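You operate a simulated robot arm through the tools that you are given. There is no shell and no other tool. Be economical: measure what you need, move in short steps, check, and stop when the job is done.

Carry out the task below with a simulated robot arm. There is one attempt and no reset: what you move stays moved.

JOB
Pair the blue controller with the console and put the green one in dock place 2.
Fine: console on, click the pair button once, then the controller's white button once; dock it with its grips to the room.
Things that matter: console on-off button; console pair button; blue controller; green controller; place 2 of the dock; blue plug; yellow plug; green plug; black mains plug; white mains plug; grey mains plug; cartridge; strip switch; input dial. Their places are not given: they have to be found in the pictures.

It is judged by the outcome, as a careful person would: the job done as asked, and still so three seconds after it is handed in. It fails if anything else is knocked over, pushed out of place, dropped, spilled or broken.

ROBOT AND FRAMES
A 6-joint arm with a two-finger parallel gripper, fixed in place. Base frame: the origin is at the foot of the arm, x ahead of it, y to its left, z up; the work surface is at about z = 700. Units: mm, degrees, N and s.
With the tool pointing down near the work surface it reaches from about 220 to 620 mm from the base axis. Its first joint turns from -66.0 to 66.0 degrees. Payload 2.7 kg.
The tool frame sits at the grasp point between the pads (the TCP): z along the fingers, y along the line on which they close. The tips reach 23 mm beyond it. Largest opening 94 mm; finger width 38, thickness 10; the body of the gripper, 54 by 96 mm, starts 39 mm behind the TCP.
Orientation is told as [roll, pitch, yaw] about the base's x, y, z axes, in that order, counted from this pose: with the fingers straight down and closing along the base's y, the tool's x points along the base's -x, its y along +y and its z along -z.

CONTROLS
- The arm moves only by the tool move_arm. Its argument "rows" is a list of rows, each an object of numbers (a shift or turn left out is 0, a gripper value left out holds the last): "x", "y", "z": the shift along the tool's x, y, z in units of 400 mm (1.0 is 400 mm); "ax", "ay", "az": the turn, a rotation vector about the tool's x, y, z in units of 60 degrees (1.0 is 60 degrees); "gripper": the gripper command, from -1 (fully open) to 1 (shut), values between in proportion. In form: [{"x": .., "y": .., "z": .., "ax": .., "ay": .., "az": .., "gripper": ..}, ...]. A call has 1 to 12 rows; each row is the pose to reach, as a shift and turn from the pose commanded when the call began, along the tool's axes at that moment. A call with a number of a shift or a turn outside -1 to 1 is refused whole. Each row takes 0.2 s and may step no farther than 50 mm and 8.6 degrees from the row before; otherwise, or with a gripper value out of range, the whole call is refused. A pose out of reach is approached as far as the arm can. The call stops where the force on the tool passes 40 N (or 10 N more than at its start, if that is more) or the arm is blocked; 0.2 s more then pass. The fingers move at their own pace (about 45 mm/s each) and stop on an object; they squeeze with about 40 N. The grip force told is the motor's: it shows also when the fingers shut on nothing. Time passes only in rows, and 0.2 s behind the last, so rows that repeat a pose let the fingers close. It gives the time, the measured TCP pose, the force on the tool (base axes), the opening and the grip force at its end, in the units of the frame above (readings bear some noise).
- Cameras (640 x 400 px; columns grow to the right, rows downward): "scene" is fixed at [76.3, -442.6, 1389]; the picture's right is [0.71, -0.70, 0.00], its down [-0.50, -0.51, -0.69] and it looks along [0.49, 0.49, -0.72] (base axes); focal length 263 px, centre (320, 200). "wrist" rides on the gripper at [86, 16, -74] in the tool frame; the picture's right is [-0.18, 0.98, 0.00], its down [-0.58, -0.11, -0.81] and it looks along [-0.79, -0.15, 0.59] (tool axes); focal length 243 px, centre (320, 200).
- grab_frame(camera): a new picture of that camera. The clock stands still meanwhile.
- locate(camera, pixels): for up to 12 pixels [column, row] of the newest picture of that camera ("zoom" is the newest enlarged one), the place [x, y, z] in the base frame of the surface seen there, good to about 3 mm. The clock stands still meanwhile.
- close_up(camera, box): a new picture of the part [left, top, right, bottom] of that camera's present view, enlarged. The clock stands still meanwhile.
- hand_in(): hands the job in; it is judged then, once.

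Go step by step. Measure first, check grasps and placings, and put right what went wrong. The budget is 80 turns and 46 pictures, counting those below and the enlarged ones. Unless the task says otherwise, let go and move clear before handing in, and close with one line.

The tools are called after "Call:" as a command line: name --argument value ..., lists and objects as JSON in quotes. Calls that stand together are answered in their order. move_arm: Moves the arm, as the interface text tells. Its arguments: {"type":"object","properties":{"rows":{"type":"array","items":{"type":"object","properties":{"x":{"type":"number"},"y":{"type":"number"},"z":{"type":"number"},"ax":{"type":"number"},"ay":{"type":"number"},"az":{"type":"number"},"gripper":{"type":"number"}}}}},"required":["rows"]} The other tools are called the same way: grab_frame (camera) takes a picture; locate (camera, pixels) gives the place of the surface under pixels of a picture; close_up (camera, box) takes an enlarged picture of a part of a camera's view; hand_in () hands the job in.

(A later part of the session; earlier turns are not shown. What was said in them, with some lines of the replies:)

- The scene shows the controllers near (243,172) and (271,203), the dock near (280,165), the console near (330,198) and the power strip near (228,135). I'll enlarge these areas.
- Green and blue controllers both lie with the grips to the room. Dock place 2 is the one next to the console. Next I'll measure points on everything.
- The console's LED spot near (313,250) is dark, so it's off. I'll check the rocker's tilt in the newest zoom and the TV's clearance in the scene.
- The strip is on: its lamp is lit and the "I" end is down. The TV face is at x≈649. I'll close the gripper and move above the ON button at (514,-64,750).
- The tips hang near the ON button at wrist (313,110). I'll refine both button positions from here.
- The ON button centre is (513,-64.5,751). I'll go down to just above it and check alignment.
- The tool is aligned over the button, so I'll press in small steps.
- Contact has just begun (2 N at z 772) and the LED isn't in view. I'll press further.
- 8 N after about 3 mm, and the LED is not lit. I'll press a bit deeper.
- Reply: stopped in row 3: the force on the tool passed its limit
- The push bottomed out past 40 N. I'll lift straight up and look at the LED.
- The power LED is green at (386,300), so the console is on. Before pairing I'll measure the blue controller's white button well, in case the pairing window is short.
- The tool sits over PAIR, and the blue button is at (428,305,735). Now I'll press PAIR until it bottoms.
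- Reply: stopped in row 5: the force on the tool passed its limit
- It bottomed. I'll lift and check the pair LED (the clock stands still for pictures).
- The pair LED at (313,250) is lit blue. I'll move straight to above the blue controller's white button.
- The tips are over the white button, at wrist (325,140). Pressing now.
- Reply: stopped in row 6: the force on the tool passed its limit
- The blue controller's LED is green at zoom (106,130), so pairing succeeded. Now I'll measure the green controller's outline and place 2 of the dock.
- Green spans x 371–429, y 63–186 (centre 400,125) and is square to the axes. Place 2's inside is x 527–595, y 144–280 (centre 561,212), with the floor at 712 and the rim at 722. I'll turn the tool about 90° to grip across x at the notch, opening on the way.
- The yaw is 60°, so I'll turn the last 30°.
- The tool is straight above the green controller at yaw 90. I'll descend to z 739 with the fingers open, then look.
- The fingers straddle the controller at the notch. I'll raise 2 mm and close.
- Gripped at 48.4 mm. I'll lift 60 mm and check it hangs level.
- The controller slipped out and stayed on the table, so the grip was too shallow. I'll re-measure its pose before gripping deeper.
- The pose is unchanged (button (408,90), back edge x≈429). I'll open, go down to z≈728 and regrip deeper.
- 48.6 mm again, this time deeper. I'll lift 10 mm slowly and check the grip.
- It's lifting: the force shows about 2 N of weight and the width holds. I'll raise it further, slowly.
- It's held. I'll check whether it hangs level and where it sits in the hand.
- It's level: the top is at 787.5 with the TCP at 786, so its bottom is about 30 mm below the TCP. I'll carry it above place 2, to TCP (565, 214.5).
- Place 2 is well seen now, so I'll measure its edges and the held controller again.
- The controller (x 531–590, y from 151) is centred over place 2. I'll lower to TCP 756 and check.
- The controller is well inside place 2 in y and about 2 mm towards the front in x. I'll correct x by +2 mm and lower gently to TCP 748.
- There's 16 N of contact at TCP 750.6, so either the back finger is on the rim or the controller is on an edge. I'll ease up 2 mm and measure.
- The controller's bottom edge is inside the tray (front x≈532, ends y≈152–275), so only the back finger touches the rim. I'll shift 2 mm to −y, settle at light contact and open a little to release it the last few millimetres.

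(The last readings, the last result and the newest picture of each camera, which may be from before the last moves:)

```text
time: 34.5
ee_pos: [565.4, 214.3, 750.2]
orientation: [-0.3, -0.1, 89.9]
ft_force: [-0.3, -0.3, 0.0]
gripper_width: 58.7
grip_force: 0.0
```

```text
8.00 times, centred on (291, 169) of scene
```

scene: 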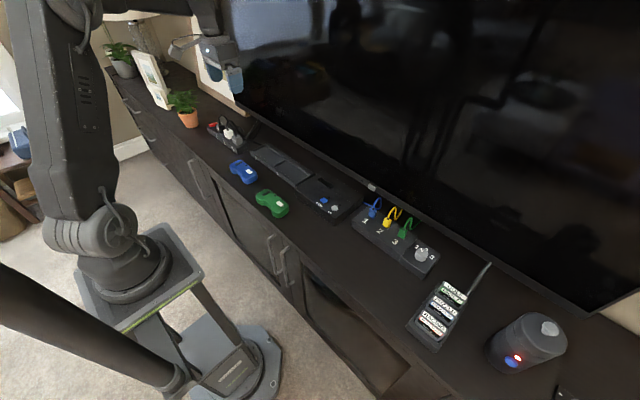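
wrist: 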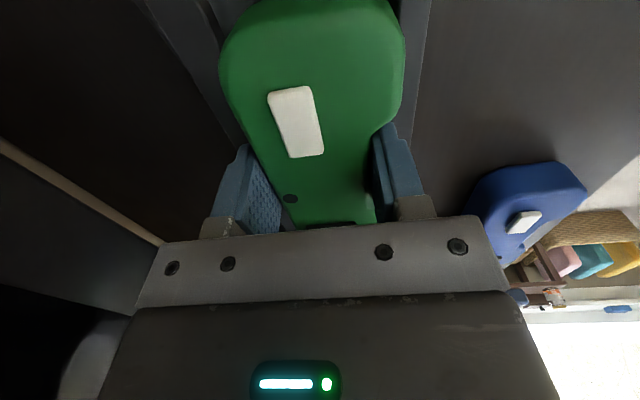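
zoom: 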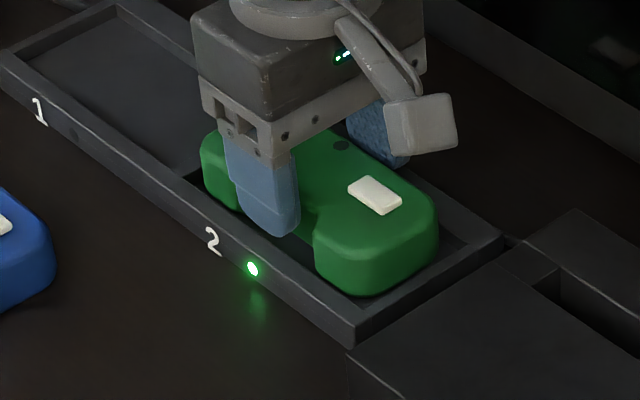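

The dock light beside place 2 at (252,269) went green, so the controller is seated. I'll lift straight up and clear.

Call:
move_arm --rows '[{"z": -0.03}, {"z": -0.1}, {"z": -0.2}, {"z": -0.3}, {"x": 0.0, "y": 0.1, "z": -0.4}, {"y": 0.2, "z": -0.45}, {"y": 0.3, "z": -0.5}, {"y": 0.3, "z": -0.5}]'

Call:
grab_frame --camera "scene"

Call:
close_up --camera "scene" --box '[220, 110, 380, 225]'

```text
refused: row 5 steps farther than a row can; nothing moved
```

```text
8 pictures are left
```

scene: 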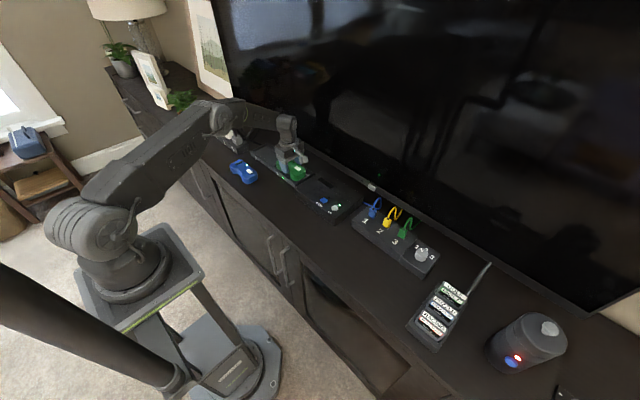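

```text
3.48 times, centred on (300, 168) of scene
```

zoom: 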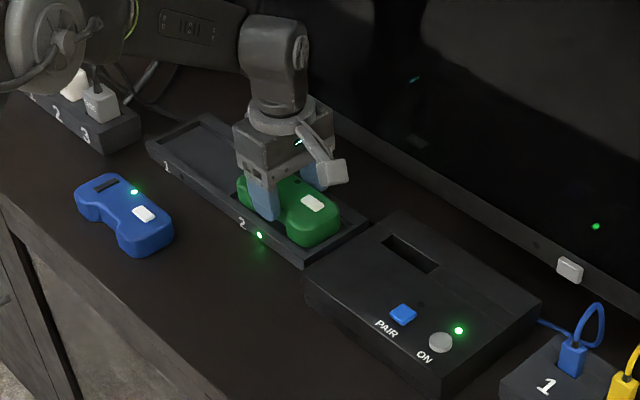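

The retreat was refused because a step was too long, so nothing moved. I'll retry with smaller steps.

Call:
move_arm --rows '[{"z": -0.03}, {"z": -0.1}, {"z": -0.2}, {"z": -0.3}, {"z": -0.4}, {"y": 0.08, "z": -0.45}, {"y": 0.18, "z": -0.5}, {"y": 0.28, "z": -0.5}, {"y": 0.28, "z": -0.5}]'

Call:
close_up --camera "scene" --box '[200, 100, 380, 225]'

```text
time: 36.5
ee_pos: [452.4, 214.4, 950.4]
orientation: [-0.3, -0.1, 89.9]
ft_force: [-0.2, -0.7, 1.1]
gripper_width: 58.9
grip_force: 0.1
```

```text
3.20 times, centred on (290, 162) of scene
```

zoom: 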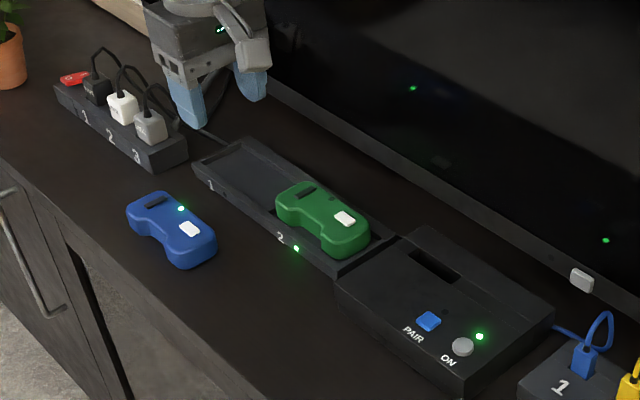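

The console is on, blue is paired (LED lit), and green is seated in place 2 with its grips to the room and the dock light on. The arm is clear, so I'm handing in.

Call:
hand_in

```text
The job is handed in.
```

The blue controller is paired with the console, and the green one is in dock place 2 with its grips to the room; on the first try green slipped from the gripper at the table but stayed in place, and I let it settle the last few millimetres into the dock.
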